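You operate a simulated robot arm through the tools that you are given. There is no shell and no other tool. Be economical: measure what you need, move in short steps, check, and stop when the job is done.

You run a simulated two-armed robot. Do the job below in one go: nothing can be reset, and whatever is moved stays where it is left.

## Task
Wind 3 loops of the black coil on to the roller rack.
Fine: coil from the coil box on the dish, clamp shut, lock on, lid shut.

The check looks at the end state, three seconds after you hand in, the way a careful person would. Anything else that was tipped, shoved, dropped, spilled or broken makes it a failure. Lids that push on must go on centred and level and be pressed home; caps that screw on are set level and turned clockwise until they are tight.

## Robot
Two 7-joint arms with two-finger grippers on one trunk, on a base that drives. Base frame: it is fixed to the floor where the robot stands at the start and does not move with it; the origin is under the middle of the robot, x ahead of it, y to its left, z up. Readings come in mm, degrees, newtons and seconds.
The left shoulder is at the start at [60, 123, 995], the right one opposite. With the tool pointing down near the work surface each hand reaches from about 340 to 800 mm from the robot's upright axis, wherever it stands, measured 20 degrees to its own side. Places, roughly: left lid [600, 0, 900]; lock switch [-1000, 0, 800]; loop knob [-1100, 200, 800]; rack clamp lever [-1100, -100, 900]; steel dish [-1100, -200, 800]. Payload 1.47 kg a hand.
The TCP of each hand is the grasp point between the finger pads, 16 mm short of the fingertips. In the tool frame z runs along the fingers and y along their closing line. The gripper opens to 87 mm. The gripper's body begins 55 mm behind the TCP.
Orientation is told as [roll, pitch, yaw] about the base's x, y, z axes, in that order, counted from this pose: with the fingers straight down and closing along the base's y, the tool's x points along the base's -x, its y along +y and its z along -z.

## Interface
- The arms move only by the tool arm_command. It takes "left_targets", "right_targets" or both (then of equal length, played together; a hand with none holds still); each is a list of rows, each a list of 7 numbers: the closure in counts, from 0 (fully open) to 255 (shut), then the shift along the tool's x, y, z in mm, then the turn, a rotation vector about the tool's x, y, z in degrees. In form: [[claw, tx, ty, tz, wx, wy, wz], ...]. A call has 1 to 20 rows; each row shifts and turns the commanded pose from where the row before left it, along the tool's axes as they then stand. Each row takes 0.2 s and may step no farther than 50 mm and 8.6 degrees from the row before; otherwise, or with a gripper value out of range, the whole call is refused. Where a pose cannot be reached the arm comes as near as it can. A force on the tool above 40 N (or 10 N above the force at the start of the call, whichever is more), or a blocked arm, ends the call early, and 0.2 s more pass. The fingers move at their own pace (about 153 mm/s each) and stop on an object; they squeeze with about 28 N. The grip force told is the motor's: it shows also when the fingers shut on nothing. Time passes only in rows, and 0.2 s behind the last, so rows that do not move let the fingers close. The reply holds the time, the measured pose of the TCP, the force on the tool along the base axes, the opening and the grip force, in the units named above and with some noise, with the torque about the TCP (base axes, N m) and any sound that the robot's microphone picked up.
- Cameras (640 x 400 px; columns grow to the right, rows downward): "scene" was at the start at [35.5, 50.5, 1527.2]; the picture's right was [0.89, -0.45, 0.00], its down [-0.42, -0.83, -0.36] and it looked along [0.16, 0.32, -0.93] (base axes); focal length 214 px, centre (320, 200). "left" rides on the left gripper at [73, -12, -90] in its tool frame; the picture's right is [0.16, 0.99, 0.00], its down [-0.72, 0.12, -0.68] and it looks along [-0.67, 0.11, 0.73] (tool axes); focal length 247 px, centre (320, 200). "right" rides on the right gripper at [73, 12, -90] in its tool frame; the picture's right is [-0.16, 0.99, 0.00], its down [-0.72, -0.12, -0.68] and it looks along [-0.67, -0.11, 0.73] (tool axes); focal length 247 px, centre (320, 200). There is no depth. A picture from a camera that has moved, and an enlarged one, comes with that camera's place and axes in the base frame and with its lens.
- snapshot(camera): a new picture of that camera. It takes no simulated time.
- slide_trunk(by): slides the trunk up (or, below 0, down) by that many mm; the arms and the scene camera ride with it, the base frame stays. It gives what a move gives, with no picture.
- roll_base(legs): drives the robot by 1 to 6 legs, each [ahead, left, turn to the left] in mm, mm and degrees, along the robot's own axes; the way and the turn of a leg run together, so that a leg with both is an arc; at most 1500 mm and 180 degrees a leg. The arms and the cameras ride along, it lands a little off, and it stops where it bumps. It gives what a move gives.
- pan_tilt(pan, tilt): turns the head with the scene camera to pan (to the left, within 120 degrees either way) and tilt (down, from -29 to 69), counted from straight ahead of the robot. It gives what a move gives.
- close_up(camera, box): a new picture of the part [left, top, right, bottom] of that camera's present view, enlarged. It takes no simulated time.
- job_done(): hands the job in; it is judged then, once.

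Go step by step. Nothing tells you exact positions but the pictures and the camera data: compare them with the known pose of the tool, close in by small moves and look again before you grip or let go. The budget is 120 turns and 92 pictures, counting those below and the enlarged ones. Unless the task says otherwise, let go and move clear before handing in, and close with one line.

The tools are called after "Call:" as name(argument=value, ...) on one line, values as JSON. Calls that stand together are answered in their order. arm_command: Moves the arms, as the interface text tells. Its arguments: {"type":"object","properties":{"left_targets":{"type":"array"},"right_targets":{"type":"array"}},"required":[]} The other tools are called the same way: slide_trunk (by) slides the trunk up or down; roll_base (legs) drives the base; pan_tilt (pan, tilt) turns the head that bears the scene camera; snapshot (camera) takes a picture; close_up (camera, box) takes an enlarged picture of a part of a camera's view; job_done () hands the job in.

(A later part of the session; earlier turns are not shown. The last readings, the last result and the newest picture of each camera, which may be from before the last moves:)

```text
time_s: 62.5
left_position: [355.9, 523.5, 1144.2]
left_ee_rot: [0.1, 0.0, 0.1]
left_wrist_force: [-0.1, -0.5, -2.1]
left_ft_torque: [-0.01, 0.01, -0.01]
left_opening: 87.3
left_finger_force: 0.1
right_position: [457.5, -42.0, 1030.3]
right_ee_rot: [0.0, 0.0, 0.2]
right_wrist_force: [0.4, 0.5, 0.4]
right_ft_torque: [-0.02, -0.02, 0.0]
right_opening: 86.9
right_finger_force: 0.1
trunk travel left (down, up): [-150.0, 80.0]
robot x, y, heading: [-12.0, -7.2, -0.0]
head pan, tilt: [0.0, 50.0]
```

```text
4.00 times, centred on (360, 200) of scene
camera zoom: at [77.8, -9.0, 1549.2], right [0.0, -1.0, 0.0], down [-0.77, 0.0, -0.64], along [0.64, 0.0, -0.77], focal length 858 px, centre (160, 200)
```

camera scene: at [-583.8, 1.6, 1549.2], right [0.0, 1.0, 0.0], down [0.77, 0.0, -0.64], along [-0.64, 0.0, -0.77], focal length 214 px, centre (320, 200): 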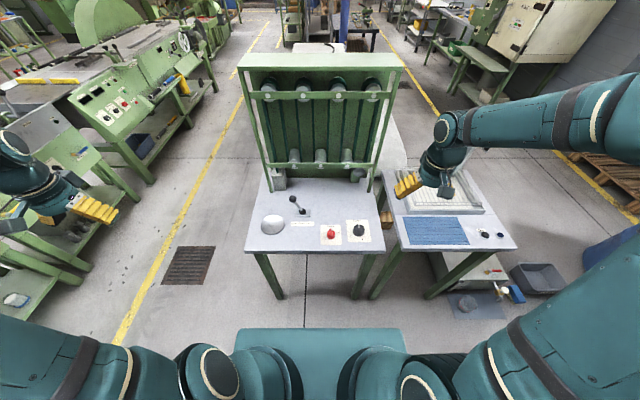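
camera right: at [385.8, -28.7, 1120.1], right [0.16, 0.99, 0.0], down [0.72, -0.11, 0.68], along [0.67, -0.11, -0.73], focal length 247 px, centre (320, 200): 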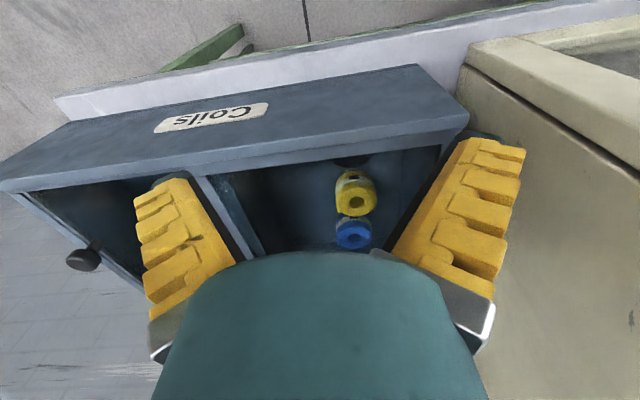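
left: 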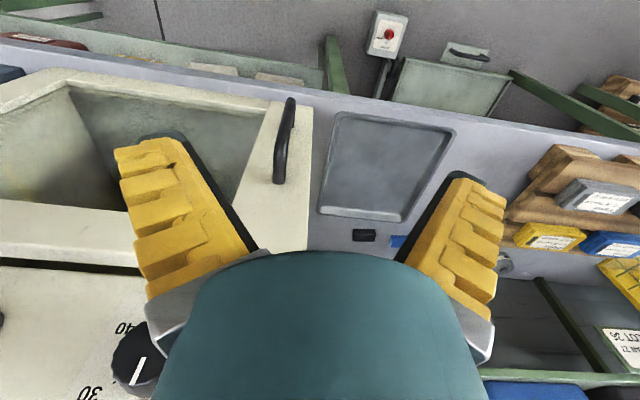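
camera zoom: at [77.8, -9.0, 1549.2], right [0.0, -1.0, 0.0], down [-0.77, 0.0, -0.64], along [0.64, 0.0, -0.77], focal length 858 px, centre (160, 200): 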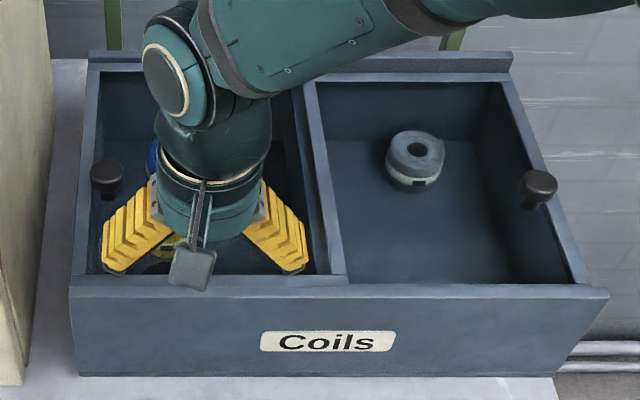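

Knob tops lie near z≈945: right (598,-362), left (611,42). I look closely at the lid edges to see how they open.

Call:
arm_command(right_targets=[[0, 20, -20, -30, 0, 0, 0], [0, 20, -20, -30, 0, 0, 0], [0, 20, -20, -30, 0, 0, 0], [0, 0, -30, 0, 0, 0, 0], [0, 0, -30, 0, 0, 0, 0], [0, 0, 0, 0, 0, 0, 0]])

Call:
close_up(camera="right", box=[240, 80, 560, 280])

Call:
close_up(camera="scene", box=[290, 155, 380, 215])

```text
time_s: 63.9
left_position: [356.4, 523.2, 1142.8]
left_ee_rot: [0.0, 0.0, 0.1]
left_wrist_force: [0.2, 0.3, 0.0]
left_ft_torque: [-0.05, 0.01, 0.01]
left_opening: 87.3
left_finger_force: 0.1
right_position: [397.5, -162.9, 1119.5]
right_ee_rot: [-0.1, 0.0, 0.1]
right_wrist_force: [-0.6, -0.5, 0.2]
right_ft_torque: [0.01, 0.02, -0.02]
right_opening: 87.0
right_finger_force: 0.2
trunk travel left (down, up): [-150.0, 80.0]
robot x, y, heading: [-8.7, -11.2, 0.0]
head pan, tilt: [0.0, 50.0]
```

```text
2.00 times, centred on (400, 180) of right
camera zoom: at [324.3, -149.3, 1209.6], right [0.16, 0.99, 0.0], down [0.72, -0.11, 0.68], along [0.67, -0.11, -0.73], focal length 494 px, centre (160, 240)
```

zoom: 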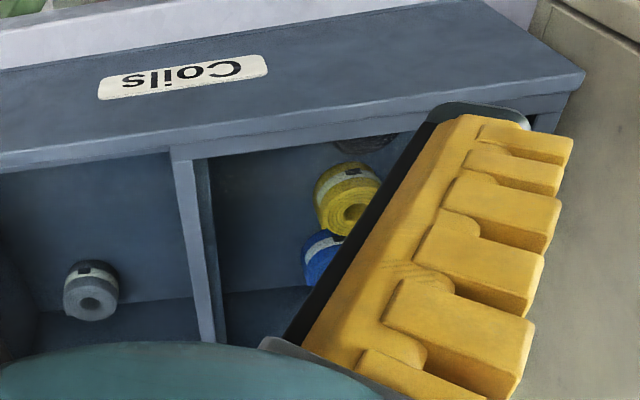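

```text
6.67 times, centred on (335, 185) of scene
camera zoom: at [78.5, -8.5, 1549.1], right [0.0, -1.0, 0.0], down [-0.77, 0.0, -0.64], along [0.64, 0.0, -0.77], focal length 1430 px, centre (220, 300)
```

zoom: 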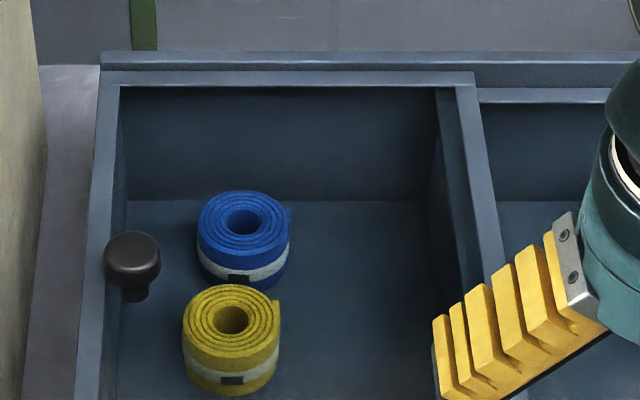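

The left lid is a framed pane riding above the right one, so it should slide to the right. I bring the right hand over the left knob (≈602, 40, 960) with fingers partly open.

Call:
arm_command(right_targets=[[79, -34, 33, 0, 0, 0, 0], [79, -34, 33, 0, 0, 0, 0], [79, -34, 33, 0, 0, 0, 0], [79, -34, 33, 0, 0, 0, 0], [79, -34, 33, 0, 0, 0, 0], [79, -34, 33, 0, 0, 0, 0], [79, 0, 0, 45, 0, 0, 0], [79, 0, 0, 45, 0, 0, 0], [79, 0, 0, 0, 0, 0, 0]])

Call:
snapshot(camera="right")

Call:
close_up(camera="scene", box=[270, 145, 390, 220])

```text
time_s: 65.9
left_position: [355.7, 523.5, 1144.5]
left_ee_rot: [0.0, -0.1, 0.1]
left_wrist_force: [0.0, -1.3, 0.0]
left_ft_torque: [0.01, 0.02, 0.0]
left_opening: 86.6
left_finger_force: 0.0
right_position: [599.5, 35.1, 1031.1]
right_ee_rot: [0.0, 0.0, 0.1]
right_wrist_force: [-0.3, -0.7, 0.8]
right_ft_torque: [-0.03, -0.02, 0.0]
right_opening: 64.7
right_finger_force: 3.5
trunk travel left (down, up): [-150.0, 80.0]
robot x, y, heading: [-10.6, -11.0, 0.2]
head pan, tilt: [0.0, 50.0]
```

```text
57 pictures are left
camera right: at [527.7, 48.2, 1120.5], right [0.16, 0.99, 0.0], down [0.72, -0.12, 0.68], along [0.67, -0.11, -0.73], focal length 247 px, centre (320, 200)
```

right: 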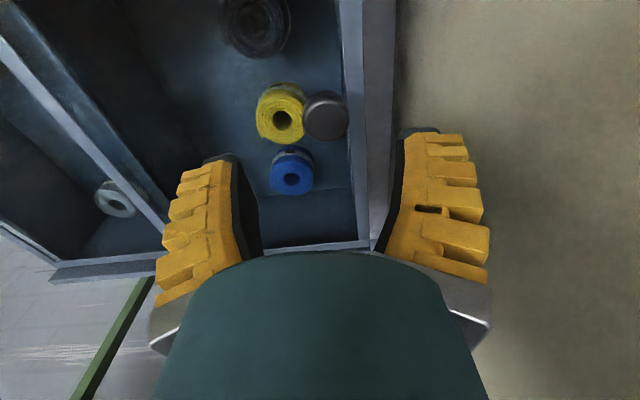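

```text
5.33 times, centred on (330, 182) of scene
camera zoom: at [77.5, -9.6, 1549.2], right [0.0, -1.0, 0.0], down [-0.77, 0.0, -0.64], along [0.64, 0.0, -0.77], focal length 1144 px, centre (267, 293)
```

zoom: 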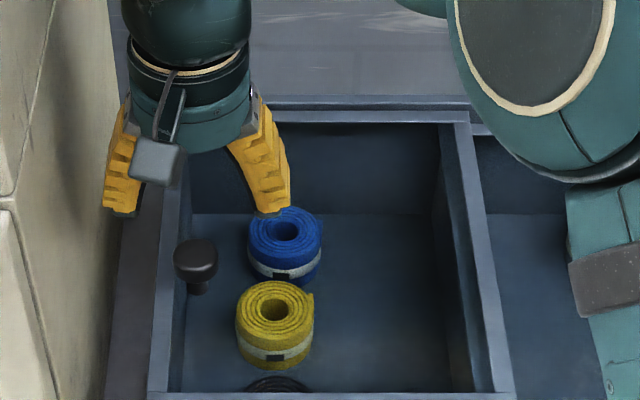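

Knob top is at about (594, 40, 971). I centre on it, lower and grip.

Call:
arm_command(right_targets=[[79, 4, 5, 25, 0, 0, 0], [79, 0, 0, 25, 0, 0, 0], [79, 0, 0, 20, 0, 0, 0], [79, 0, 0, 0, 0, 0, 0], [255, 0, 0, 0, 0, 0, 0], [255, 0, 0, 0, 0, 0, 0], [255, 0, 0, 0, 0, 0, 0]])

Call:
close_up(camera="right", box=[120, 40, 480, 265])

```text
time_s: 67.5
left_position: [357.3, 521.8, 1143.9]
left_ee_rot: [0.0, 0.0, 0.1]
left_wrist_force: [-0.4, -0.3, 0.1]
left_ft_torque: [-0.01, 0.01, 0.0]
left_opening: 86.8
left_finger_force: 0.2
right_position: [598.7, 39.6, 961.1]
right_ee_rot: [0.0, 0.0, 0.0]
right_wrist_force: [-1.9, -8.9, 0.8]
right_ft_torque: [-0.05, -0.58, -0.07]
right_opening: 26.2
right_finger_force: 30.1
trunk travel left (down, up): [-150.0, 80.0]
robot x, y, heading: [-11.0, -10.1, 0.3]
head pan, tilt: [0.0, 50.0]
```

```text
1.78 times, centred on (300, 152) of right
camera zoom: at [525.0, 52.8, 1050.9], right [0.16, 0.99, 0.0], down [0.72, -0.12, 0.68], along [0.67, -0.11, -0.73], focal length 439 px, centre (356, 284)
```

zoom: 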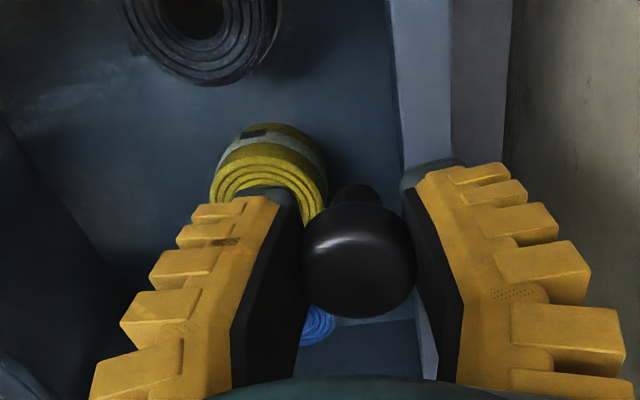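

Gripped. I slide gently to the right.

Call:
arm_command(right_targets=[[255, 0, -8, 0, 0, 0, 0], [255, 0, -8, 0, 0, 0, 0], [255, 0, -8, 0, 0, 0, 0], [255, 0, 0, 0, 0, 0, 0]])

Call:
close_up(camera="scene", box=[280, 145, 440, 245])

```text
time_s: 68.5
left_position: [356.2, 523.0, 1144.8]
left_ee_rot: [0.0, 0.0, 0.1]
left_wrist_force: [-0.1, 0.2, 0.4]
left_ft_torque: [-0.01, -0.02, 0.02]
left_opening: 87.1
left_finger_force: 0.1
right_position: [597.7, 16.6, 962.2]
right_ee_rot: [0.0, 0.0, 0.0]
right_wrist_force: [2.5, 1.0, -0.6]
right_ft_torque: [0.01, -0.55, 0.02]
right_opening: 24.8
right_finger_force: 30.2
trunk travel left (down, up): [-150.0, 80.0]
robot x, y, heading: [-6.6, -10.9, 0.2]
head pan, tilt: [0.0, 50.0]
```

```text
4.00 times, centred on (360, 195) of scene
camera zoom: at [78.4, -9.0, 1549.1], right [0.0, -1.0, 0.0], down [-0.77, 0.0, -0.64], along [0.64, 0.0, -0.77], focal length 858 px, centre (160, 220)
```

zoom: 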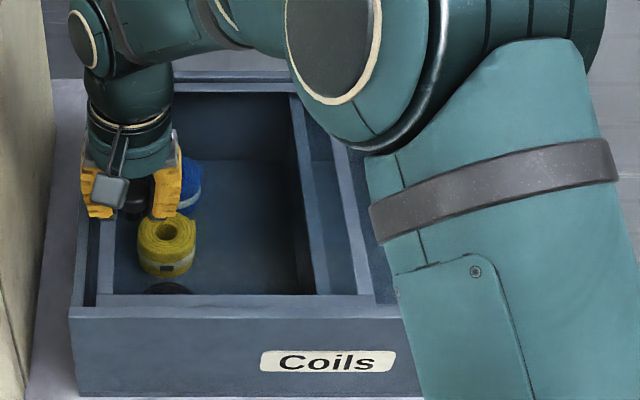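

The lid slides. I carry on for about 140 mm.

Call:
arm_command(right_targets=[[255, 0, -14, 0, 0, 0, 0], [255, 0, -14, 0, 0, 0, 0], [255, 0, -14, 0, 0, 0, 0], [255, 0, -14, 0, 0, 0, 0], [255, 0, -14, 0, 0, 0, 0], [255, 0, -14, 0, 0, 0, 0], [255, 0, -14, 0, 0, 0, 0], [255, 0, -14, 0, 0, 0, 0], [255, 0, -14, 0, 0, 0, 0], [255, 0, -14, 0, 0, 0, 0], [255, 0, 0, 0, 0, 0, 0]])

Call:
close_up(camera="scene", box=[280, 145, 440, 245])

```text
time_s: 70.9
left_position: [355.5, 523.5, 1143.0]
left_ee_rot: [0.0, 0.1, 0.1]
left_wrist_force: [0.0, 0.5, 0.6]
left_ft_torque: [0.03, 0.06, 0.01]
left_opening: 87.1
left_finger_force: 0.1
right_position: [597.6, -123.0, 961.2]
right_ee_rot: [0.0, 0.0, 0.1]
right_wrist_force: [1.1, 0.2, -0.2]
right_ft_torque: [-0.01, -0.17, 0.01]
right_opening: 23.6
right_finger_force: 29.8
trunk travel left (down, up): [-150.0, 80.0]
robot x, y, heading: [-7.3, -7.3, 0.0]
head pan, tilt: [0.0, 50.0]
```

```text
4.00 times, centred on (360, 195) of scene
camera zoom: at [78.1, -9.1, 1549.2], right [0.0, -1.0, 0.0], down [-0.77, 0.0, -0.64], along [0.64, 0.0, -0.77], focal length 858 px, centre (160, 220)
```

zoom: 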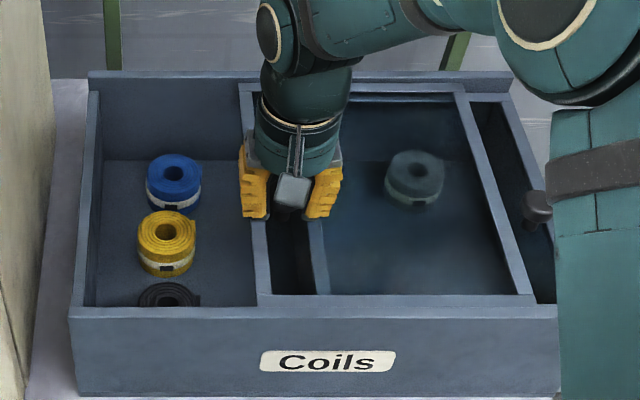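

The left compartment is open with all three coils in reach. I release the knob and withdraw the right hand to the right.

Call:
arm_command(right_targets=[[79, 0, 0, 0, 0, 0, 0], [79, 0, 0, 0, 0, 0, 0], [79, 0, 0, -40, 0, 0, 0], [79, 0, 0, -40, 0, 0, 0], [79, 0, 0, -40, 0, 0, 0], [79, 15, -40, -10, 0, 0, 0], [79, 15, -40, 0, 0, 0, 0], [79, 15, -40, 0, 0, 0, 0], [79, 15, -40, 0, 0, 0, 0], [79, 15, -40, 0, 0, 0, 0], [79, 15, -40, 0, 0, 0, 0]], left_targets=[[0, 0, 0, 0, 0, 0, 0], [0, 0, 0, 0, 0, 0, 0], [0, 0, -40, 0, 0, 0, 0], [0, 0, -40, 0, 0, 0, 0], [0, 0, -45, 0, 0, 0, 0], [0, 0, -45, 0, 0, 0, 0], [0, 0, -45, 0, 0, 0, 0], [0, 0, -45, 0, 0, 0, 0], [0, 0, -45, 0, 0, 0, 0], [0, 0, -45, 0, 0, 0, 0], [0, 0, 0, 0, 0, 0, 0]])

Call:
snapshot(camera="scene")

```text
time_s: 73.3
left_position: [356.7, 172.7, 1144.5]
left_ee_rot: [0.0, 0.0, 0.0]
left_wrist_force: [0.3, -0.1, 0.1]
left_ft_torque: [0.0, -0.04, -0.01]
left_opening: 87.2
left_finger_force: 0.3
right_position: [507.6, -363.2, 1090.0]
right_ee_rot: [-0.1, 0.0, 0.2]
right_wrist_force: [-0.3, 0.2, 0.5]
right_ft_torque: [0.03, 0.0, -0.02]
right_opening: 64.7
right_finger_force: 3.0
trunk travel left (down, up): [-150.0, 80.0]
robot x, y, heading: [-6.9, -9.5, 0.1]
head pan, tilt: [0.0, 50.0]
```

```text
52 pictures are left
camera scene: at [77.3, -9.6, 1549.2], right [0.0, -1.0, 0.0], down [-0.77, 0.0, -0.64], along [0.64, 0.0, -0.77], focal length 214 px, centre (320, 200)
```

scene: 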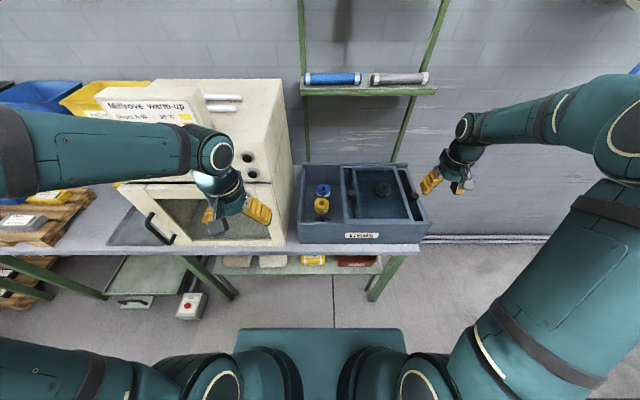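

I bring the left hand over the front of the box and look with its camera.

Call:
arm_command(left_targets=[[0, 0, -45, 0, 0, 0, 0], [0, 0, -45, 0, 0, 0, 0], [0, 0, -45, 0, 0, 0, 0], [0, 0, -45, 0, 0, 0, 0], [0, -45, -8, 0, 0, 0, 0], [0, -48, 0, 0, 0, 0, 0], [0, 0, 0, 0, 0, 0, 0]])

Call:
close_up(camera="left", box=[160, 40, 480, 240])

```text
time_s: 74.9
left_position: [447.4, -15.4, 1144.5]
left_ee_rot: [0.0, 0.0, 0.1]
left_wrist_force: [-0.6, -0.2, -0.4]
left_ft_torque: [-0.02, 0.03, -0.02]
left_opening: 87.0
left_finger_force: 0.0
right_position: [507.9, -362.0, 1090.1]
right_ee_rot: [0.1, 0.0, 0.1]
right_wrist_force: [-0.3, 0.1, 0.3]
right_ft_torque: [0.02, 0.01, 0.02]
right_opening: 64.5
right_finger_force: 3.2
trunk travel left (down, up): [-150.0, 80.0]
robot x, y, heading: [-9.9, -9.0, -0.0]
head pan, tilt: [0.0, 50.0]
```

```text
2.00 times, centred on (320, 140) of left
camera zoom: at [374.9, -27.0, 1234.6], right [-0.16, 0.99, 0.0], down [0.72, 0.12, 0.68], along [0.67, 0.11, -0.73], focal length 494 px, centre (320, 320)
```

zoom: 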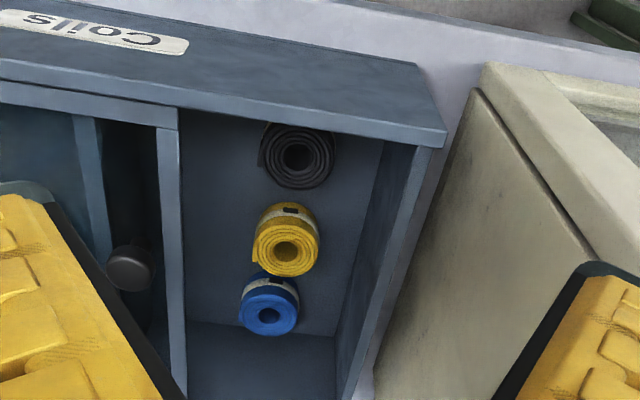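

Black coil centre is about (556, -16.5), top z≈844, close behind the front rail. I tilt the left hand 30° so its camera clears the rail, and go above the coil.

Call:
arm_command(left_targets=[[0, -36, 0, 20, 0, 0, 0], [0, -36, -1, 25, 0, 0, 0], [0, -36, 0, 25, 0, 0, 0], [0, 0, 0, 25, 0, 0, 0], [0, 0, 0, 0, 0, 7.5, 0], [0, 0, 0, 0, 0, 7.5, 0], [0, 0, 0, 0, 0, 7.5, 0], [0, 0, 0, 0, 0, 7.5, 0], [0, 0, 0, 0, 0, 0, 0]])

Call:
snapshot(camera="left")

Call:
close_up(camera="scene", box=[240, 120, 400, 245])

```text
time_s: 76.9
left_position: [557.6, -14.4, 1050.8]
left_ee_rot: [-0.1, 30.0, 0.0]
left_wrist_force: [-0.7, 0.5, 0.3]
left_ft_torque: [-0.01, 0.01, -0.03]
left_opening: 87.0
left_finger_force: 0.1
right_position: [507.4, -362.1, 1089.0]
right_ee_rot: [0.0, 0.0, 0.1]
right_wrist_force: [0.1, -0.1, -0.1]
right_ft_torque: [0.02, -0.01, -0.05]
right_opening: 64.4
right_finger_force: 3.1
trunk travel left (down, up): [-150.0, 80.0]
robot x, y, heading: [-7.9, -8.6, -0.2]
head pan, tilt: [0.0, 50.0]
```

```text
50 pictures are left
camera left: at [539.0, -26.9, 1163.7], right [-0.14, 0.99, 0.08], down [0.97, 0.12, 0.23], along [0.21, 0.11, -0.97], focal length 247 px, centre (320, 200)
```

left: 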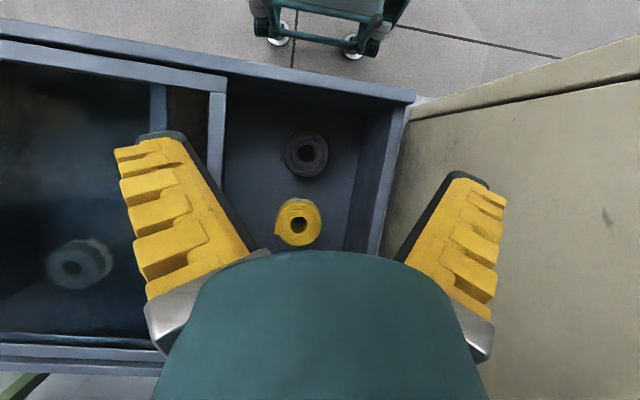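

```text
3.20 times, centred on (320, 182) of scene
camera zoom: at [77.6, -9.0, 1549.2], right [0.0, -1.0, 0.0], down [-0.77, 0.0, -0.64], along [0.64, 0.0, -0.77], focal length 686 px, centre (320, 256)
```

zoom: 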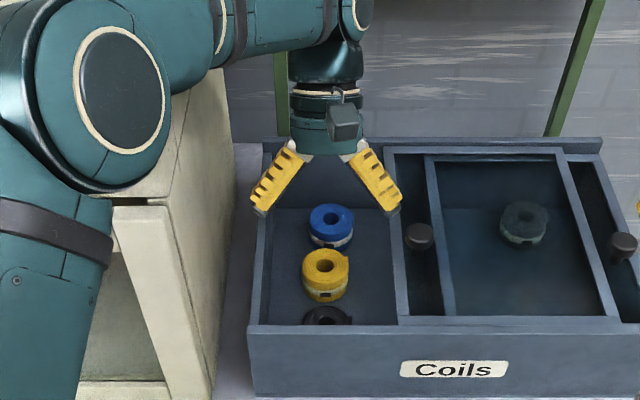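

Call:
arm_command(left_targets=[[0, 3.5, -2.6, 2, 0, 0, 0], [0, -15, 0, 26, 0, 0, 0], [0, -15, 0, 26, 0, 0, 0], [0, -15, 0, 26, 0, 0, 0], [0, -15, 0, 26, 0, 0, 0], [0, -15, 0, 26, 0, 0, 0], [0, -15, 0, 26, 0, 0, 0], [0, 0, 0, 0, 0, 0, 0]])

Call:
snapshot(camera="left")

Call:
close_up(camera="scene", box=[260, 140, 400, 245])

```text
time_s: 78.7
left_position: [555.9, -19.0, 869.1]
left_ee_rot: [-0.1, 30.1, 0.1]
left_wrist_force: [0.8, -1.7, 1.4]
left_ft_torque: [0.12, -0.01, -0.02]
left_opening: 85.9
left_finger_force: 0.0
right_position: [507.5, -362.1, 1088.3]
right_ee_rot: [0.0, 0.1, 0.2]
right_wrist_force: [0.0, 0.2, -0.6]
right_ft_torque: [0.02, -0.02, -0.03]
right_opening: 64.6
right_finger_force: 2.8
trunk travel left (down, up): [-150.0, 80.0]
robot x, y, heading: [-11.6, -7.1, 0.1]
head pan, tilt: [0.0, 50.0]
```

```text
48 pictures are left
camera left: at [536.3, -29.7, 982.8], right [-0.14, 0.99, 0.08], down [0.97, 0.12, 0.23], along [0.21, 0.11, -0.97], focal length 247 px, centre (320, 200)
```

left: 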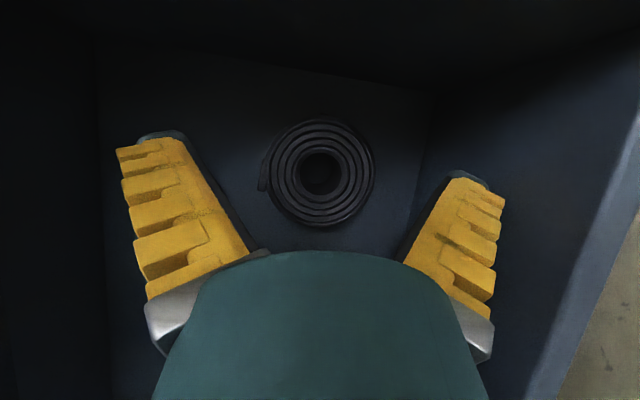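

```text
3.81 times, centred on (330, 192) of scene
camera zoom: at [78.2, -9.4, 1549.2], right [0.0, -1.0, 0.0], down [-0.77, 0.0, -0.64], along [0.64, 0.0, -0.77], focal length 817 px, centre (282, 229)
```

zoom: 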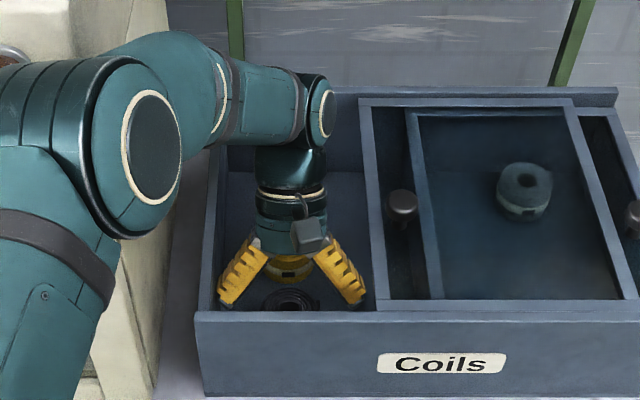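

Coil centre reads (551, -16.5). I make a fine shift, lower the rest and grip.

Call:
arm_command(left_targets=[[0, 3.5, 2.5, 2, 0, 0, 0], [0, -9, 0, 15.6, 0, 0, 0], [0, -9, 0, 15.6, 0, 0, 0], [0, 0, 0, 0, 0, 0, 0]])

Call:
arm_command(left_targets=[[255, 0, 0, 0, 0, 0, 0], [255, 0, 0, 0, 0, 0, 0], [255, 0, 0, 0, 0, 0, 0]])

Call:
snapshot(camera="left")

```text
time_s: 79.7
left_position: [551.9, -15.9, 832.4]
left_ee_rot: [0.0, 30.1, 0.1]
left_wrist_force: [-1.2, -7.1, 5.4]
left_ft_torque: [0.47, -0.03, -0.02]
left_opening: 83.9
left_finger_force: 0.0
right_position: [508.0, -363.3, 1088.8]
right_ee_rot: [-0.1, 0.1, 0.2]
right_wrist_force: [0.7, 0.4, -0.2]
right_ft_torque: [0.0, -0.03, 0.03]
right_opening: 64.7
right_finger_force: 3.3
trunk travel left (down, up): [-150.0, 80.0]
robot x, y, heading: [-12.3, -11.3, -0.1]
head pan, tilt: [0.0, 50.0]
```

```text
time_s: 80.5
left_position: [552.4, -15.9, 832.3]
left_ee_rot: [-0.1, 30.0, 0.1]
left_wrist_force: [0.5, 0.0, -0.1]
left_ft_torque: [-0.02, 0.01, -0.03]
left_opening: 64.6
left_finger_force: 28.4
right_position: [508.7, -362.1, 1088.0]
right_ee_rot: [0.0, -0.1, 0.1]
right_wrist_force: [0.6, 0.2, -0.4]
right_ft_torque: [0.03, 0.02, 0.0]
right_opening: 64.5
right_finger_force: 3.3
trunk travel left (down, up): [-150.0, 80.0]
robot x, y, heading: [-9.2, -9.0, 0.0]
head pan, tilt: [0.0, 50.0]
```

```text
46 pictures are left
camera left: at [532.9, -28.0, 946.6], right [-0.14, 0.99, 0.08], down [0.97, 0.12, 0.23], along [0.21, 0.11, -0.97], focal length 247 px, centre (320, 200)
```

left: 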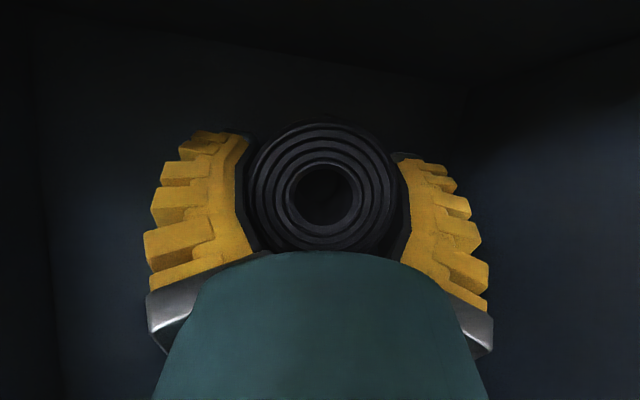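

The coil is held (64.6 mm). I lift it out straight up.

Call:
arm_command(left_targets=[[255, 10, 0, -17.3, 0, 0, 0], [255, 15, 0, -26, 0, 0, 0], [255, 15, 0, -26, 0, 0, 0], [255, 15, 0, -26, 0, 0, 0], [255, 15, 0, -26, 0, 0, 0], [255, 15, 0, -26, 0, 0, 0], [255, 15, 0, -26, 0, 0, 0], [255, 15, 0, -26, 0, 0, 0], [255, 15, 0, -26, 0, 0, 0], [255, 0, 0, 0, 0, 0, 0]])

Call:
snapshot(camera="scene")

Call:
snapshot(camera="left")

```text
time_s: 82.7
left_position: [552.5, -14.4, 1093.0]
left_ee_rot: [0.0, 30.0, 0.2]
left_wrist_force: [0.6, -0.8, -1.1]
left_ft_torque: [-0.01, 0.02, -0.04]
left_opening: 64.4
left_finger_force: 28.6
right_position: [508.6, -361.4, 1089.3]
right_ee_rot: [0.0, 0.0, 0.0]
right_wrist_force: [0.4, 0.3, -0.4]
right_ft_torque: [0.0, 0.0, -0.01]
right_opening: 64.6
right_finger_force: 3.1
trunk travel left (down, up): [-150.0, 80.0]
robot x, y, heading: [-8.2, -9.3, 0.1]
head pan, tilt: [0.0, 50.0]
```

```text
45 pictures are left
camera scene: at [78.5, -9.1, 1549.1], right [0.0, -1.0, 0.0], down [-0.77, 0.0, -0.64], along [0.64, 0.0, -0.77], focal length 214 px, centre (320, 200)
```

scene: 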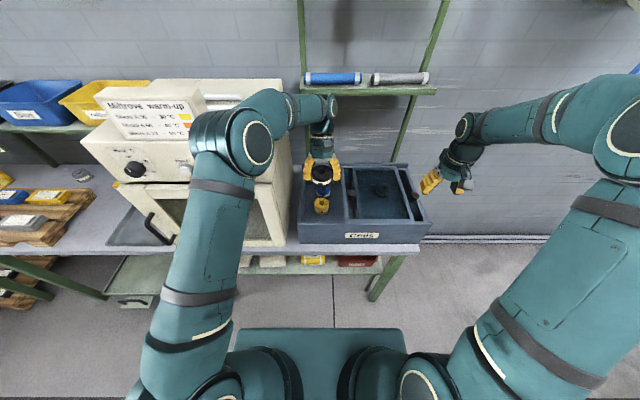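

```text
44 pictures are left
camera left: at [532.8, -26.4, 1206.9], right [-0.14, 0.99, 0.08], down [0.97, 0.12, 0.23], along [0.21, 0.11, -0.97], focal length 247 px, centre (320, 200)
```

left: 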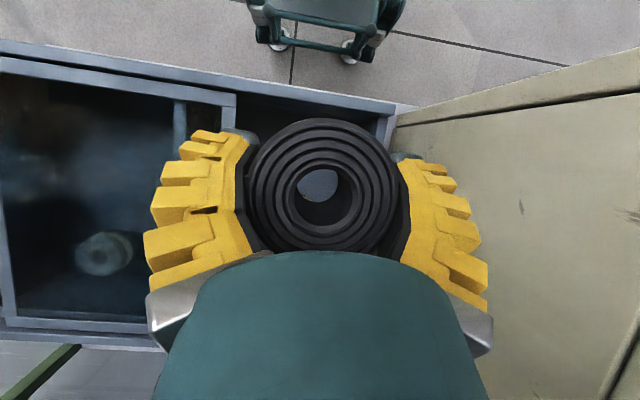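

Coil is out. I back the left hand off to the front-left and bring the right hand over the lid knob again.

Call:
arm_command(left_targets=[[255, 30, 0, 17.5, 0, 0, 0], [255, 30, 0, 17.5, 0, 0, 0], [255, 30, 0, 17.5, 0, 0, 0], [255, 30, 0, 17.5, 0, 0, 0], [255, 0, 40, 0, 0, 0, 0], [255, 0, 40, 0, 0, 0, 0], [255, 0, 40, 0, 0, 0, 0], [255, 0, 40, 0, 0, 0, 0], [255, 0, 0, 0, 0, 0, 0], [255, 0, 0, 0, 0, 0, 0], [255, 0, 0, 0, 0, 0, 0], [255, 0, 0, 0, 0, 0, 0], [255, 0, 0, 0, 0, 0, 0]], right_targets=[[79, 0, 0, 0, 0, 0, 0], [79, 0, 0, 0, 0, 0, 0], [79, 0, 0, 0, 0, 0, 0], [79, 0, 0, 0, 0, 0, 0], [79, -15, 40, 0, 0, 0, 0], [79, -15, 40, 0, 0, 0, 0], [79, -15, 40, 0, 0, 0, 0], [79, -15, 40, 0, 0, 0, 0], [79, -15, 40, 0, 0, 0, 0], [79, -15, 40, 0, 0, 0, 0], [79, 0, 0, 40, 0, 0, 0], [79, 0, 0, 40, 0, 0, 0], [79, 0, 0, 0, 0, 0, 0]])

Call:
snapshot(camera="right")

```text
time_s: 85.7
left_position: [409.4, 87.2, 1099.0]
left_ee_rot: [-1.3, 29.6, -7.0]
left_wrist_force: [-0.2, -1.5, -0.6]
left_ft_torque: [0.05, 0.06, 0.0]
left_opening: 64.1
left_finger_force: 28.4
right_position: [599.0, -139.6, 1010.5]
right_ee_rot: [0.5, 0.0, -0.8]
right_wrist_force: [-1.2, 1.2, 0.5]
right_ft_torque: [-0.08, 0.01, 0.0]
right_opening: 64.9
right_finger_force: 3.5
trunk travel left (down, up): [-150.0, 80.0]
robot x, y, heading: [-11.3, -11.4, -1.0]
head pan, tilt: [0.0, 50.0]
stopped in row 13 (left hand): the arm was blocked; the commanded pose is now the measured one
```

```text
43 pictures are left
camera right: at [525.8, -126.8, 1101.7], right [0.17, 0.99, 0.01], down [0.72, -0.13, 0.68], along [0.67, -0.11, -0.73], focal length 247 px, centre (320, 200)
```

right: 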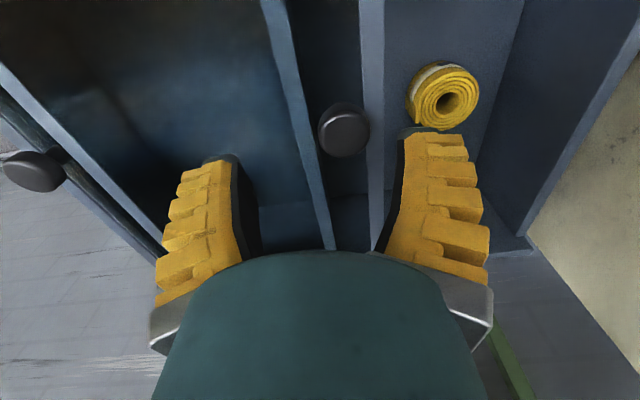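

The left arm was blocked by something; I check the scene.

Call:
snapshot(camera="scene")

```text
42 pictures are left
camera scene: at [80.6, -22.9, 1549.6], right [-0.02, -1.0, -0.01], down [-0.77, 0.02, -0.64], along [0.64, 0.0, -0.77], focal length 214 px, centre (320, 200)
```

scene: 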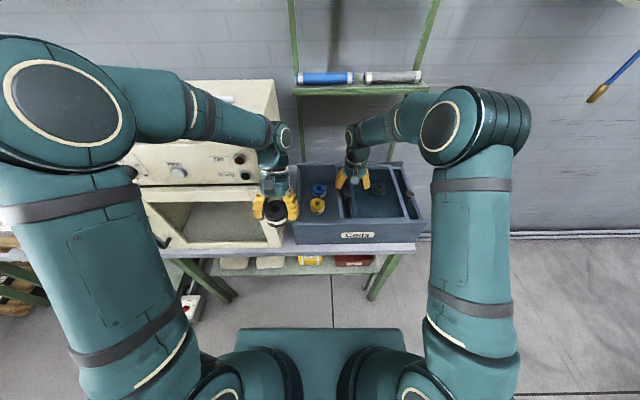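

The tilted wrist leans on the oven's side. I move the left hand back off to the right, then rearward.

Call:
arm_command(left_targets=[[255, 0, -15, 0, 0, 0, 0], [255, 0, -15, 0, 0, 0, 0], [255, 20, -5, 11.5, 0, 0, 0], [255, 20, 0, 11.5, 0, 0, 0], [255, 0, 0, 0, 0, 0, 0]])

Call:
snapshot(camera="scene")

```text
time_s: 86.9
left_position: [359.8, 80.7, 1097.3]
left_ee_rot: [-1.3, 29.7, -5.0]
left_wrist_force: [0.0, 0.1, -1.6]
left_ft_torque: [0.0, -0.01, -0.01]
left_opening: 64.0
left_finger_force: 28.2
right_position: [597.6, -130.6, 1013.4]
right_ee_rot: [0.1, -0.1, -0.5]
right_wrist_force: [0.0, 0.1, 0.2]
right_ft_torque: [-0.04, 0.01, -0.04]
right_opening: 64.6
right_finger_force: 3.0
trunk travel left (down, up): [-150.0, 80.0]
robot x, y, heading: [-8.9, -7.7, -0.5]
head pan, tilt: [0.0, 50.0]
```

```text
41 pictures are left
camera scene: at [78.4, -10.1, 1549.1], right [-0.01, -1.0, 0.0], down [-0.77, 0.01, -0.64], along [0.64, -0.01, -0.77], focal length 214 px, centre (320, 200)
```

scene: 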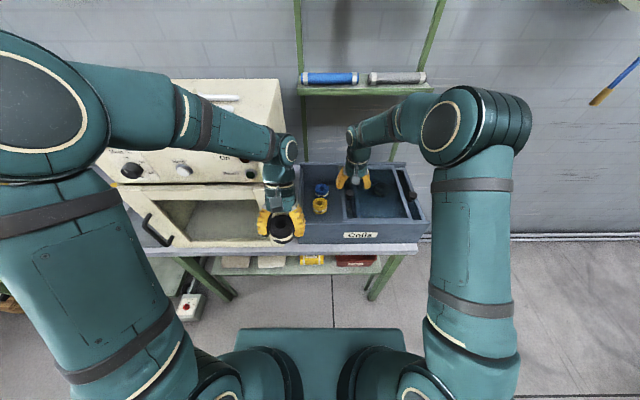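

Oven is unmoved. Now the right hand grips the knob again.

Call:
arm_command(right_targets=[[79, 0, 8, 0, 0, 0, 0], [79, 0, 0, 26, 0, 0, 0], [79, 0, 0, 26, 0, 0, 0], [79, 0, 0, 0, 0, 0, 0], [255, 0, 0, 0, 0, 0, 0], [255, 0, 0, 0, 0, 0, 0], [255, 0, 0, 0, 0, 0, 0]])

```text
time_s: 88.5
left_position: [359.8, 78.8, 1097.1]
left_ee_rot: [-1.3, 29.8, -5.2]
left_wrist_force: [-0.1, 1.0, -1.1]
left_ft_torque: [0.0, 0.02, 0.02]
left_opening: 64.1
left_finger_force: 28.0
right_position: [596.8, -122.6, 961.7]
right_ee_rot: [0.1, -0.1, -0.5]
right_wrist_force: [-0.8, -0.1, 0.2]
right_ft_torque: [-0.01, -0.54, 0.02]
right_opening: 26.2
right_finger_force: 30.0
trunk travel left (down, up): [-150.0, 80.0]
robot x, y, heading: [-8.0, -8.1, -0.6]
head pan, tilt: [0.0, 50.0]
```

Call:
arm_command(right_targets=[[255, 0, 14, 0, 0, 0, 0], [255, 0, 14, 0, 0, 0, 0], [255, 0, 14, 0, 0, 0, 0], [255, 0, 14, 0, 0, 0, 0], [255, 0, 14, 0, 0, 0, 0], [255, 0, 14, 0, 0, 0, 0], [255, 0, 14, 0, 0, 0, 0], [255, 0, 14, 0, 0, 0, 0], [255, 0, 14, 0, 0, 0, 0], [255, 0, 14, 0, 0, 0, 0], [255, 0, 12, 0, 0, 0, 0], [255, 0, 5, 0, 0, 0, 0], [255, 0, 4, 0, 0, 0, 0], [255, 0, 3, 0, 0, 0, 0], [255, 0, 3, 0, 0, 0, 0], [255, 0, 0, 0, 0, 0, 0]])

Call:
close_up(camera="scene", box=[280, 150, 440, 250])

```text
time_s: 91.9
left_position: [361.3, 77.9, 1098.5]
left_ee_rot: [-1.2, 29.8, -5.1]
left_wrist_force: [0.8, 0.1, -1.2]
left_ft_torque: [0.03, -0.03, -0.01]
left_opening: 63.9
left_finger_force: 28.0
right_position: [600.2, 39.9, 960.4]
right_ee_rot: [-0.1, 0.1, -0.7]
right_wrist_force: [-0.2, -21.1, -2.4]
right_ft_torque: [-0.15, -0.05, -0.14]
right_opening: 23.5
right_finger_force: 30.2
trunk travel left (down, up): [-150.0, 80.0]
robot x, y, heading: [-9.5, -11.6, -0.8]
head pan, tilt: [0.0, 50.0]
```

```text
4.00 times, centred on (360, 200) of scene
camera zoom: at [78.3, -13.2, 1549.1], right [-0.01, -1.0, 0.0], down [-0.77, 0.01, -0.64], along [0.64, -0.01, -0.77], focal length 858 px, centre (160, 200)
```

zoom: 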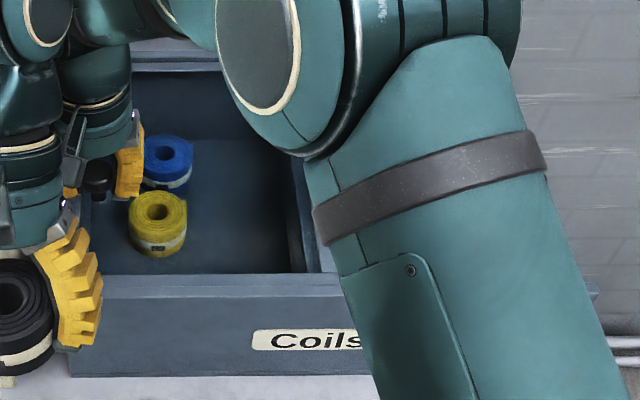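

The lid is against its stop (21 N), at its starting place. I release and retreat the right hand, then verify.

Call:
arm_command(right_targets=[[255, 0, -3, 0, 0, 0, 0], [79, 0, 0, 0, 0, 0, 0], [79, 0, 0, 0, 0, 0, 0], [79, 0, 0, -40, 0, 0, 0], [79, 0, 0, -40, 0, 0, 0], [79, 0, 0, -40, 0, 0, 0], [79, 10, -40, -20, 0, 0, 0], [79, 20, -40, 0, 0, 0, 0], [79, 20, -40, 0, 0, 0, 0], [79, 20, -40, 0, 0, 0, 0], [79, 20, -40, 0, 0, 0, 0], [79, 20, -40, 0, 0, 0, 0], [79, 20, -40, 0, 0, 0, 0]])

Call:
close_up(camera="scene", box=[280, 150, 440, 250])

```text
time_s: 94.7
left_position: [361.2, 77.7, 1097.4]
left_ee_rot: [-1.4, 29.6, -5.0]
left_wrist_force: [-0.1, 0.0, -1.0]
left_ft_torque: [0.01, -0.01, 0.02]
left_opening: 63.6
left_finger_force: 28.0
right_position: [462.5, -236.3, 1098.8]
right_ee_rot: [0.1, 0.0, -0.5]
right_wrist_force: [-0.1, -0.6, 0.7]
right_ft_torque: [0.0, 0.04, 0.03]
right_opening: 64.7
right_finger_force: 3.5
trunk travel left (down, up): [-150.0, 80.0]
robot x, y, heading: [-11.2, -11.2, -0.7]
head pan, tilt: [0.0, 50.0]
```

```text
4.00 times, centred on (360, 200) of scene
camera zoom: at [77.2, -11.2, 1549.2], right [-0.01, -1.0, 0.0], down [-0.77, 0.01, -0.64], along [0.64, -0.01, -0.77], focal length 858 px, centre (160, 200)
```

zoom: 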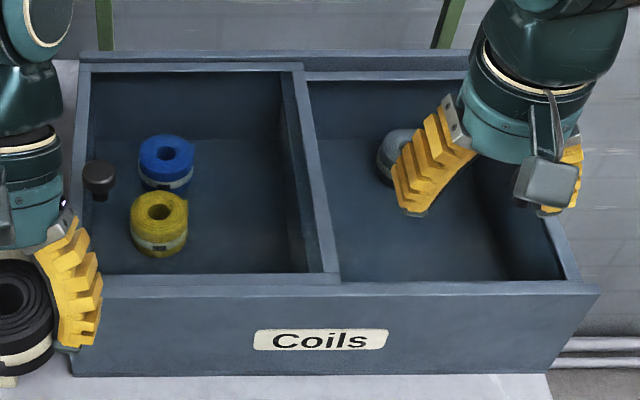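

Lid is shut with yellow and blue undisturbed. I drive back to the rack with the black coil.

Call:
roll_base(legs=[[-280, 0, 0], [0, 0, 180]])

```text
time_s: 104.0
left_position: [-661.3, -98.2, 1098.8]
left_ee_rot: [-1.3, 29.6, 175.1]
left_wrist_force: [0.1, 1.3, -0.4]
left_ft_torque: [0.0, 0.02, 0.03]
left_opening: 62.7
left_finger_force: 27.7
right_position: [-764.4, 216.6, 1099.7]
right_ee_rot: [0.0, 0.1, 179.5]
right_wrist_force: [0.2, -0.5, 0.5]
right_ft_torque: [0.0, 0.01, -0.02]
right_opening: 64.7
right_finger_force: 3.8
trunk travel left (down, up): [-150.0, 80.0]
robot x, y, heading: [-294.9, -5.3, 180.0]
head pan, tilt: [0.0, 50.0]
```

Call:
roll_base(legs=[[200, 0, 0]])

Call:
snapshot(camera="scene")

Call:
close_up(camera="scene", box=[240, 175, 390, 255])

```text
time_s: 105.6
left_position: [-858.9, -95.6, 1097.6]
left_ee_rot: [-1.3, 29.8, 175.1]
left_wrist_force: [0.3, -0.4, -1.0]
left_ft_torque: [0.01, -0.05, 0.0]
left_opening: 62.7
left_finger_force: 28.0
right_position: [-963.0, 218.1, 1099.9]
right_ee_rot: [0.0, 0.1, 179.6]
right_wrist_force: [-0.4, 0.0, 0.3]
right_ft_torque: [0.01, -0.02, 0.0]
right_opening: 64.7
right_finger_force: 3.4
trunk travel left (down, up): [-150.0, 80.0]
robot x, y, heading: [-495.0, -5.3, 179.6]
head pan, tilt: [0.0, 50.0]
```

```text
38 pictures are left
camera scene: at [-576.2, -5.1, 1549.1], right [0.01, 1.0, 0.0], down [0.77, 0.0, -0.64], along [-0.64, 0.0, -0.77], focal length 214 px, centre (320, 200)
```

scene: 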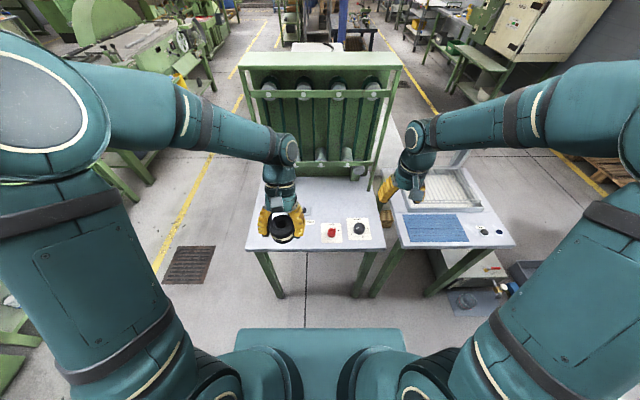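

```text
4.27 times, centred on (315, 215) of scene
camera zoom: at [-576.2, -5.1, 1549.1], right [0.01, 1.0, 0.0], down [0.77, 0.0, -0.64], along [-0.64, 0.0, -0.77], focal length 915 px, centre (341, 136)
```

zoom: 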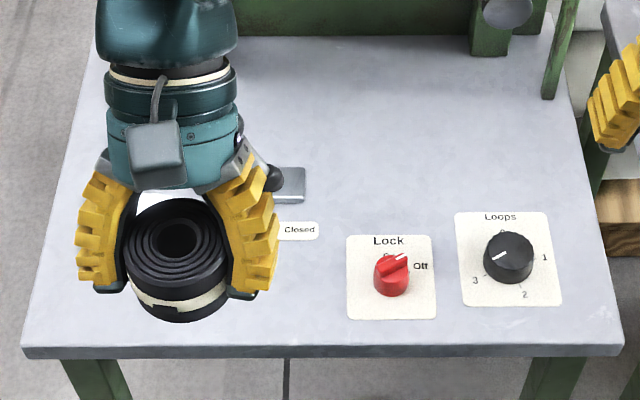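

Loops shows 3, lock Off. I straighten the left hand and carry the coil above the dish (≈ -1082, -197).

Call:
arm_command(left_targets=[[255, 0, 0, 0, 1.15, 0, -4.2], [255, 0, 34, 0, 0, 0, 0], [255, 0, 34, 0, 0, 0, 0], [255, 0, 34, 0, 0, 0, 0], [255, -32.3, 0, -18.7, 0, 0, 0], [255, -32.3, 0, -18.7, 0, 0, 0], [255, -32.3, 0, -18.7, 0, 0, 0], [255, -32.3, 0, -18.7, 0, 0, 0], [255, -32.3, 0, -18.7, 0, 0, 0], [255, -32.3, 0, -18.7, 0, 0, 0], [255, -15, 0, 26, 0, 0, 0], [255, -15, 0, 26, 0, 0, 0], [255, -15, 0, 26, 0, 0, 0], [255, -15, 0, 26, 0, 0, 0], [255, 0, 0, 0, 0, 0, 0]])

Call:
snapshot(camera="left")

Call:
close_up(camera="scene", box=[220, 145, 380, 255])

```text
time_s: 108.8
left_position: [-1082.7, -197.0, 978.0]
left_ee_rot: [-0.1, 29.8, 179.8]
left_wrist_force: [-0.3, -0.5, -0.8]
left_ft_torque: [-0.03, -0.02, 0.01]
left_opening: 62.7
left_finger_force: 27.5
right_position: [-961.3, 217.8, 1100.5]
right_ee_rot: [0.0, 0.0, 179.6]
right_wrist_force: [0.3, 0.0, 0.4]
right_ft_torque: [0.01, 0.01, -0.01]
right_opening: 64.5
right_finger_force: 3.5
trunk travel left (down, up): [-150.0, 80.0]
robot x, y, heading: [-490.4, -9.3, 179.3]
head pan, tilt: [0.0, 50.0]
```

```text
36 pictures are left
camera left: at [-1063.0, -185.0, 1092.2], right [0.14, -0.99, 0.08], down [-0.97, -0.12, 0.23], along [-0.22, -0.11, -0.97], focal length 247 px, centre (320, 200)
```

left: 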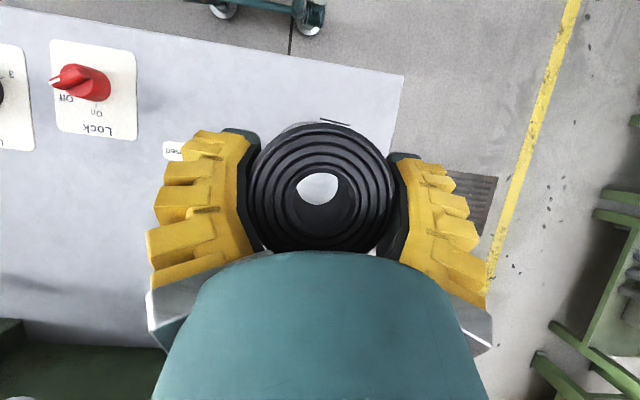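

```text
3.64 times, centred on (300, 200) of scene
camera zoom: at [-574.7, -5.1, 1549.2], right [0.01, 1.0, 0.0], down [0.77, 0.0, -0.64], along [-0.64, 0.0, -0.77], focal length 780 px, centre (393, 200)
```

zoom: 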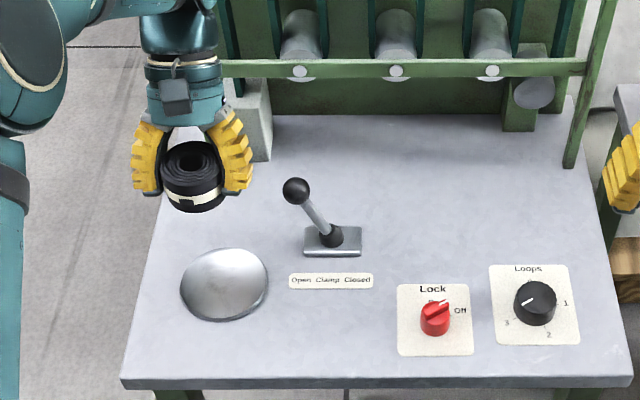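

Aligned over the dish. I lower in steps to just above it.

Call:
arm_command(left_targets=[[255, -15, 1.5, 26, 0, 0, 0], [255, -15, 0, 26, 0, 0, 0], [255, -15, 0, 26, 0, 0, 0], [255, -15, 0, 26, 0, 0, 0], [255, -6, 0, 10.4, 0, 0, 0], [255, 0, 0, 0, 0, 0, 0]])

Call:
close_up(camera="scene", box=[240, 175, 340, 240])

```text
time_s: 110.2
left_position: [-1082.2, -199.2, 846.3]
left_ee_rot: [-0.1, 29.7, 179.9]
left_wrist_force: [0.9, -0.2, -0.7]
left_ft_torque: [0.04, 0.0, 0.04]
left_opening: 62.7
left_finger_force: 27.7
right_position: [-962.2, 217.6, 1098.8]
right_ee_rot: [0.1, 0.0, 179.6]
right_wrist_force: [0.2, 0.4, -0.6]
right_ft_torque: [-0.02, 0.04, 0.03]
right_opening: 64.7
right_finger_force: 3.0
trunk travel left (down, up): [-150.0, 80.0]
robot x, y, heading: [-484.2, -5.7, 179.7]
head pan, tilt: [0.0, 50.0]
```

```text
6.15 times, centred on (290, 208) of scene
camera zoom: at [-575.1, -5.1, 1549.2], right [0.01, 1.0, 0.0], down [0.77, 0.0, -0.64], along [-0.64, 0.0, -0.77], focal length 1320 px, centre (505, 154)
```

zoom: 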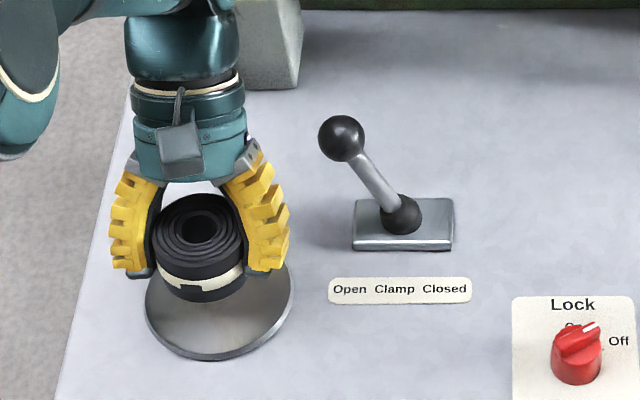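

Call:
arm_command(left_targets=[[255, -3.3, 0, 9.7, 0, 0, 0], [255, -3, 0, 5.2, 0, 0, 0], [255, -1.5, 0, 2.6, 0, 0, 0], [255, 0, 0, 0, 0, 0, 0]])

Call:
close_up(camera="scene", box=[240, 175, 340, 240])

```text
time_s: 111.2
left_position: [-1080.8, -199.4, 828.1]
left_ee_rot: [-0.1, 29.7, 179.9]
left_wrist_force: [-0.6, 0.0, -1.2]
left_ft_torque: [0.05, 0.0, 0.01]
left_opening: 62.8
left_finger_force: 27.8
right_position: [-960.9, 217.7, 1099.7]
right_ee_rot: [-0.1, -0.1, 179.6]
right_wrist_force: [-0.1, -0.7, 0.0]
right_ft_torque: [-0.03, -0.02, -0.03]
right_opening: 64.8
right_finger_force: 3.2
trunk travel left (down, up): [-150.0, 80.0]
robot x, y, heading: [-490.4, -11.8, 179.7]
head pan, tilt: [0.0, 50.0]
```

```text
6.15 times, centred on (290, 208) of scene
camera zoom: at [-575.1, -5.1, 1549.2], right [0.01, 1.0, 0.0], down [0.77, 0.0, -0.64], along [-0.64, 0.0, -0.77], focal length 1320 px, centre (505, 154)
```

zoom: 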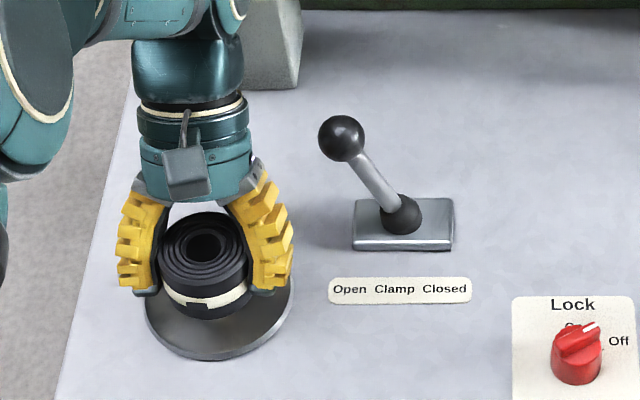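

The coil sits ~7 mm left of and beyond the dish centre; I shift it before the last lowering.

Call:
arm_command(left_targets=[[255, 6.1, -6.5, 3.5, 0, 0, 0], [255, -1, 0, 1.7, 0, 0, 0], [255, -1, 0, 1.7, 0, 0, 0], [255, 0, 0, 0, 0, 0, 0]])

Call:
close_up(camera="scene", box=[250, 190, 320, 240])

```text
time_s: 112.2
left_position: [-1074.7, -193.7, 823.7]
left_ee_rot: [-0.1, 29.8, 180.0]
left_wrist_force: [-0.1, 0.0, -1.6]
left_ft_torque: [0.0, 0.01, 0.0]
left_opening: 62.9
left_finger_force: 27.8
right_position: [-962.6, 217.7, 1100.1]
right_ee_rot: [0.1, 0.0, 179.6]
right_wrist_force: [0.5, -0.3, 1.2]
right_ft_torque: [0.03, -0.01, 0.02]
right_opening: 64.5
right_finger_force: 3.1
trunk travel left (down, up): [-150.0, 80.0]
robot x, y, heading: [-489.1, -6.1, 179.5]
head pan, tilt: [0.0, 50.0]
```

```text
8.00 times, centred on (285, 215) of scene
camera zoom: at [-575.2, -5.2, 1549.1], right [0.01, 1.0, 0.0], down [0.77, 0.0, -0.64], along [-0.64, 0.0, -0.77], focal length 1716 px, centre (600, 80)
```

zoom: 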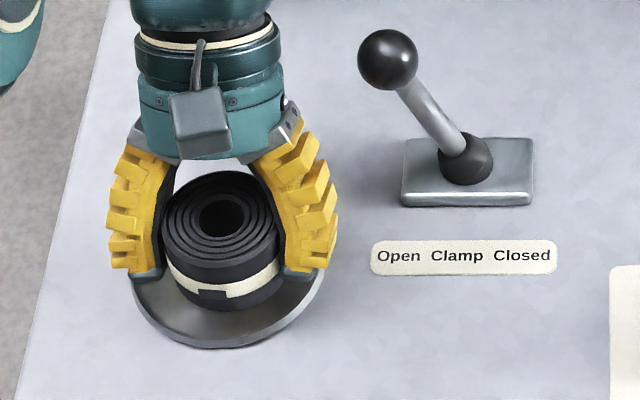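

Well centred now. I lower in 1.5 mm steps until contact.

Call:
arm_command(left_targets=[[255, -0.75, 0, 1.3, 0, 0, 0], [255, -0.75, 0, 1.3, 0, 0, 0], [255, 0, 0, 0, 0, 0, 0]])

```text
time_s: 113.0
left_position: [-1075.2, -193.1, 821.3]
left_ee_rot: [-0.2, 29.9, 179.9]
left_wrist_force: [0.3, 0.0, -1.1]
left_ft_torque: [0.02, -0.01, 0.0]
left_opening: 62.6
left_finger_force: 27.8
right_position: [-961.8, 217.7, 1099.1]
right_ee_rot: [0.0, -0.1, 179.6]
right_wrist_force: [0.4, 0.3, -0.3]
right_ft_torque: [0.04, -0.01, -0.02]
right_opening: 64.3
right_finger_force: 3.2
trunk travel left (down, up): [-150.0, 80.0]
robot x, y, heading: [-489.7, -6.5, 179.6]
head pan, tilt: [0.0, 50.0]
```

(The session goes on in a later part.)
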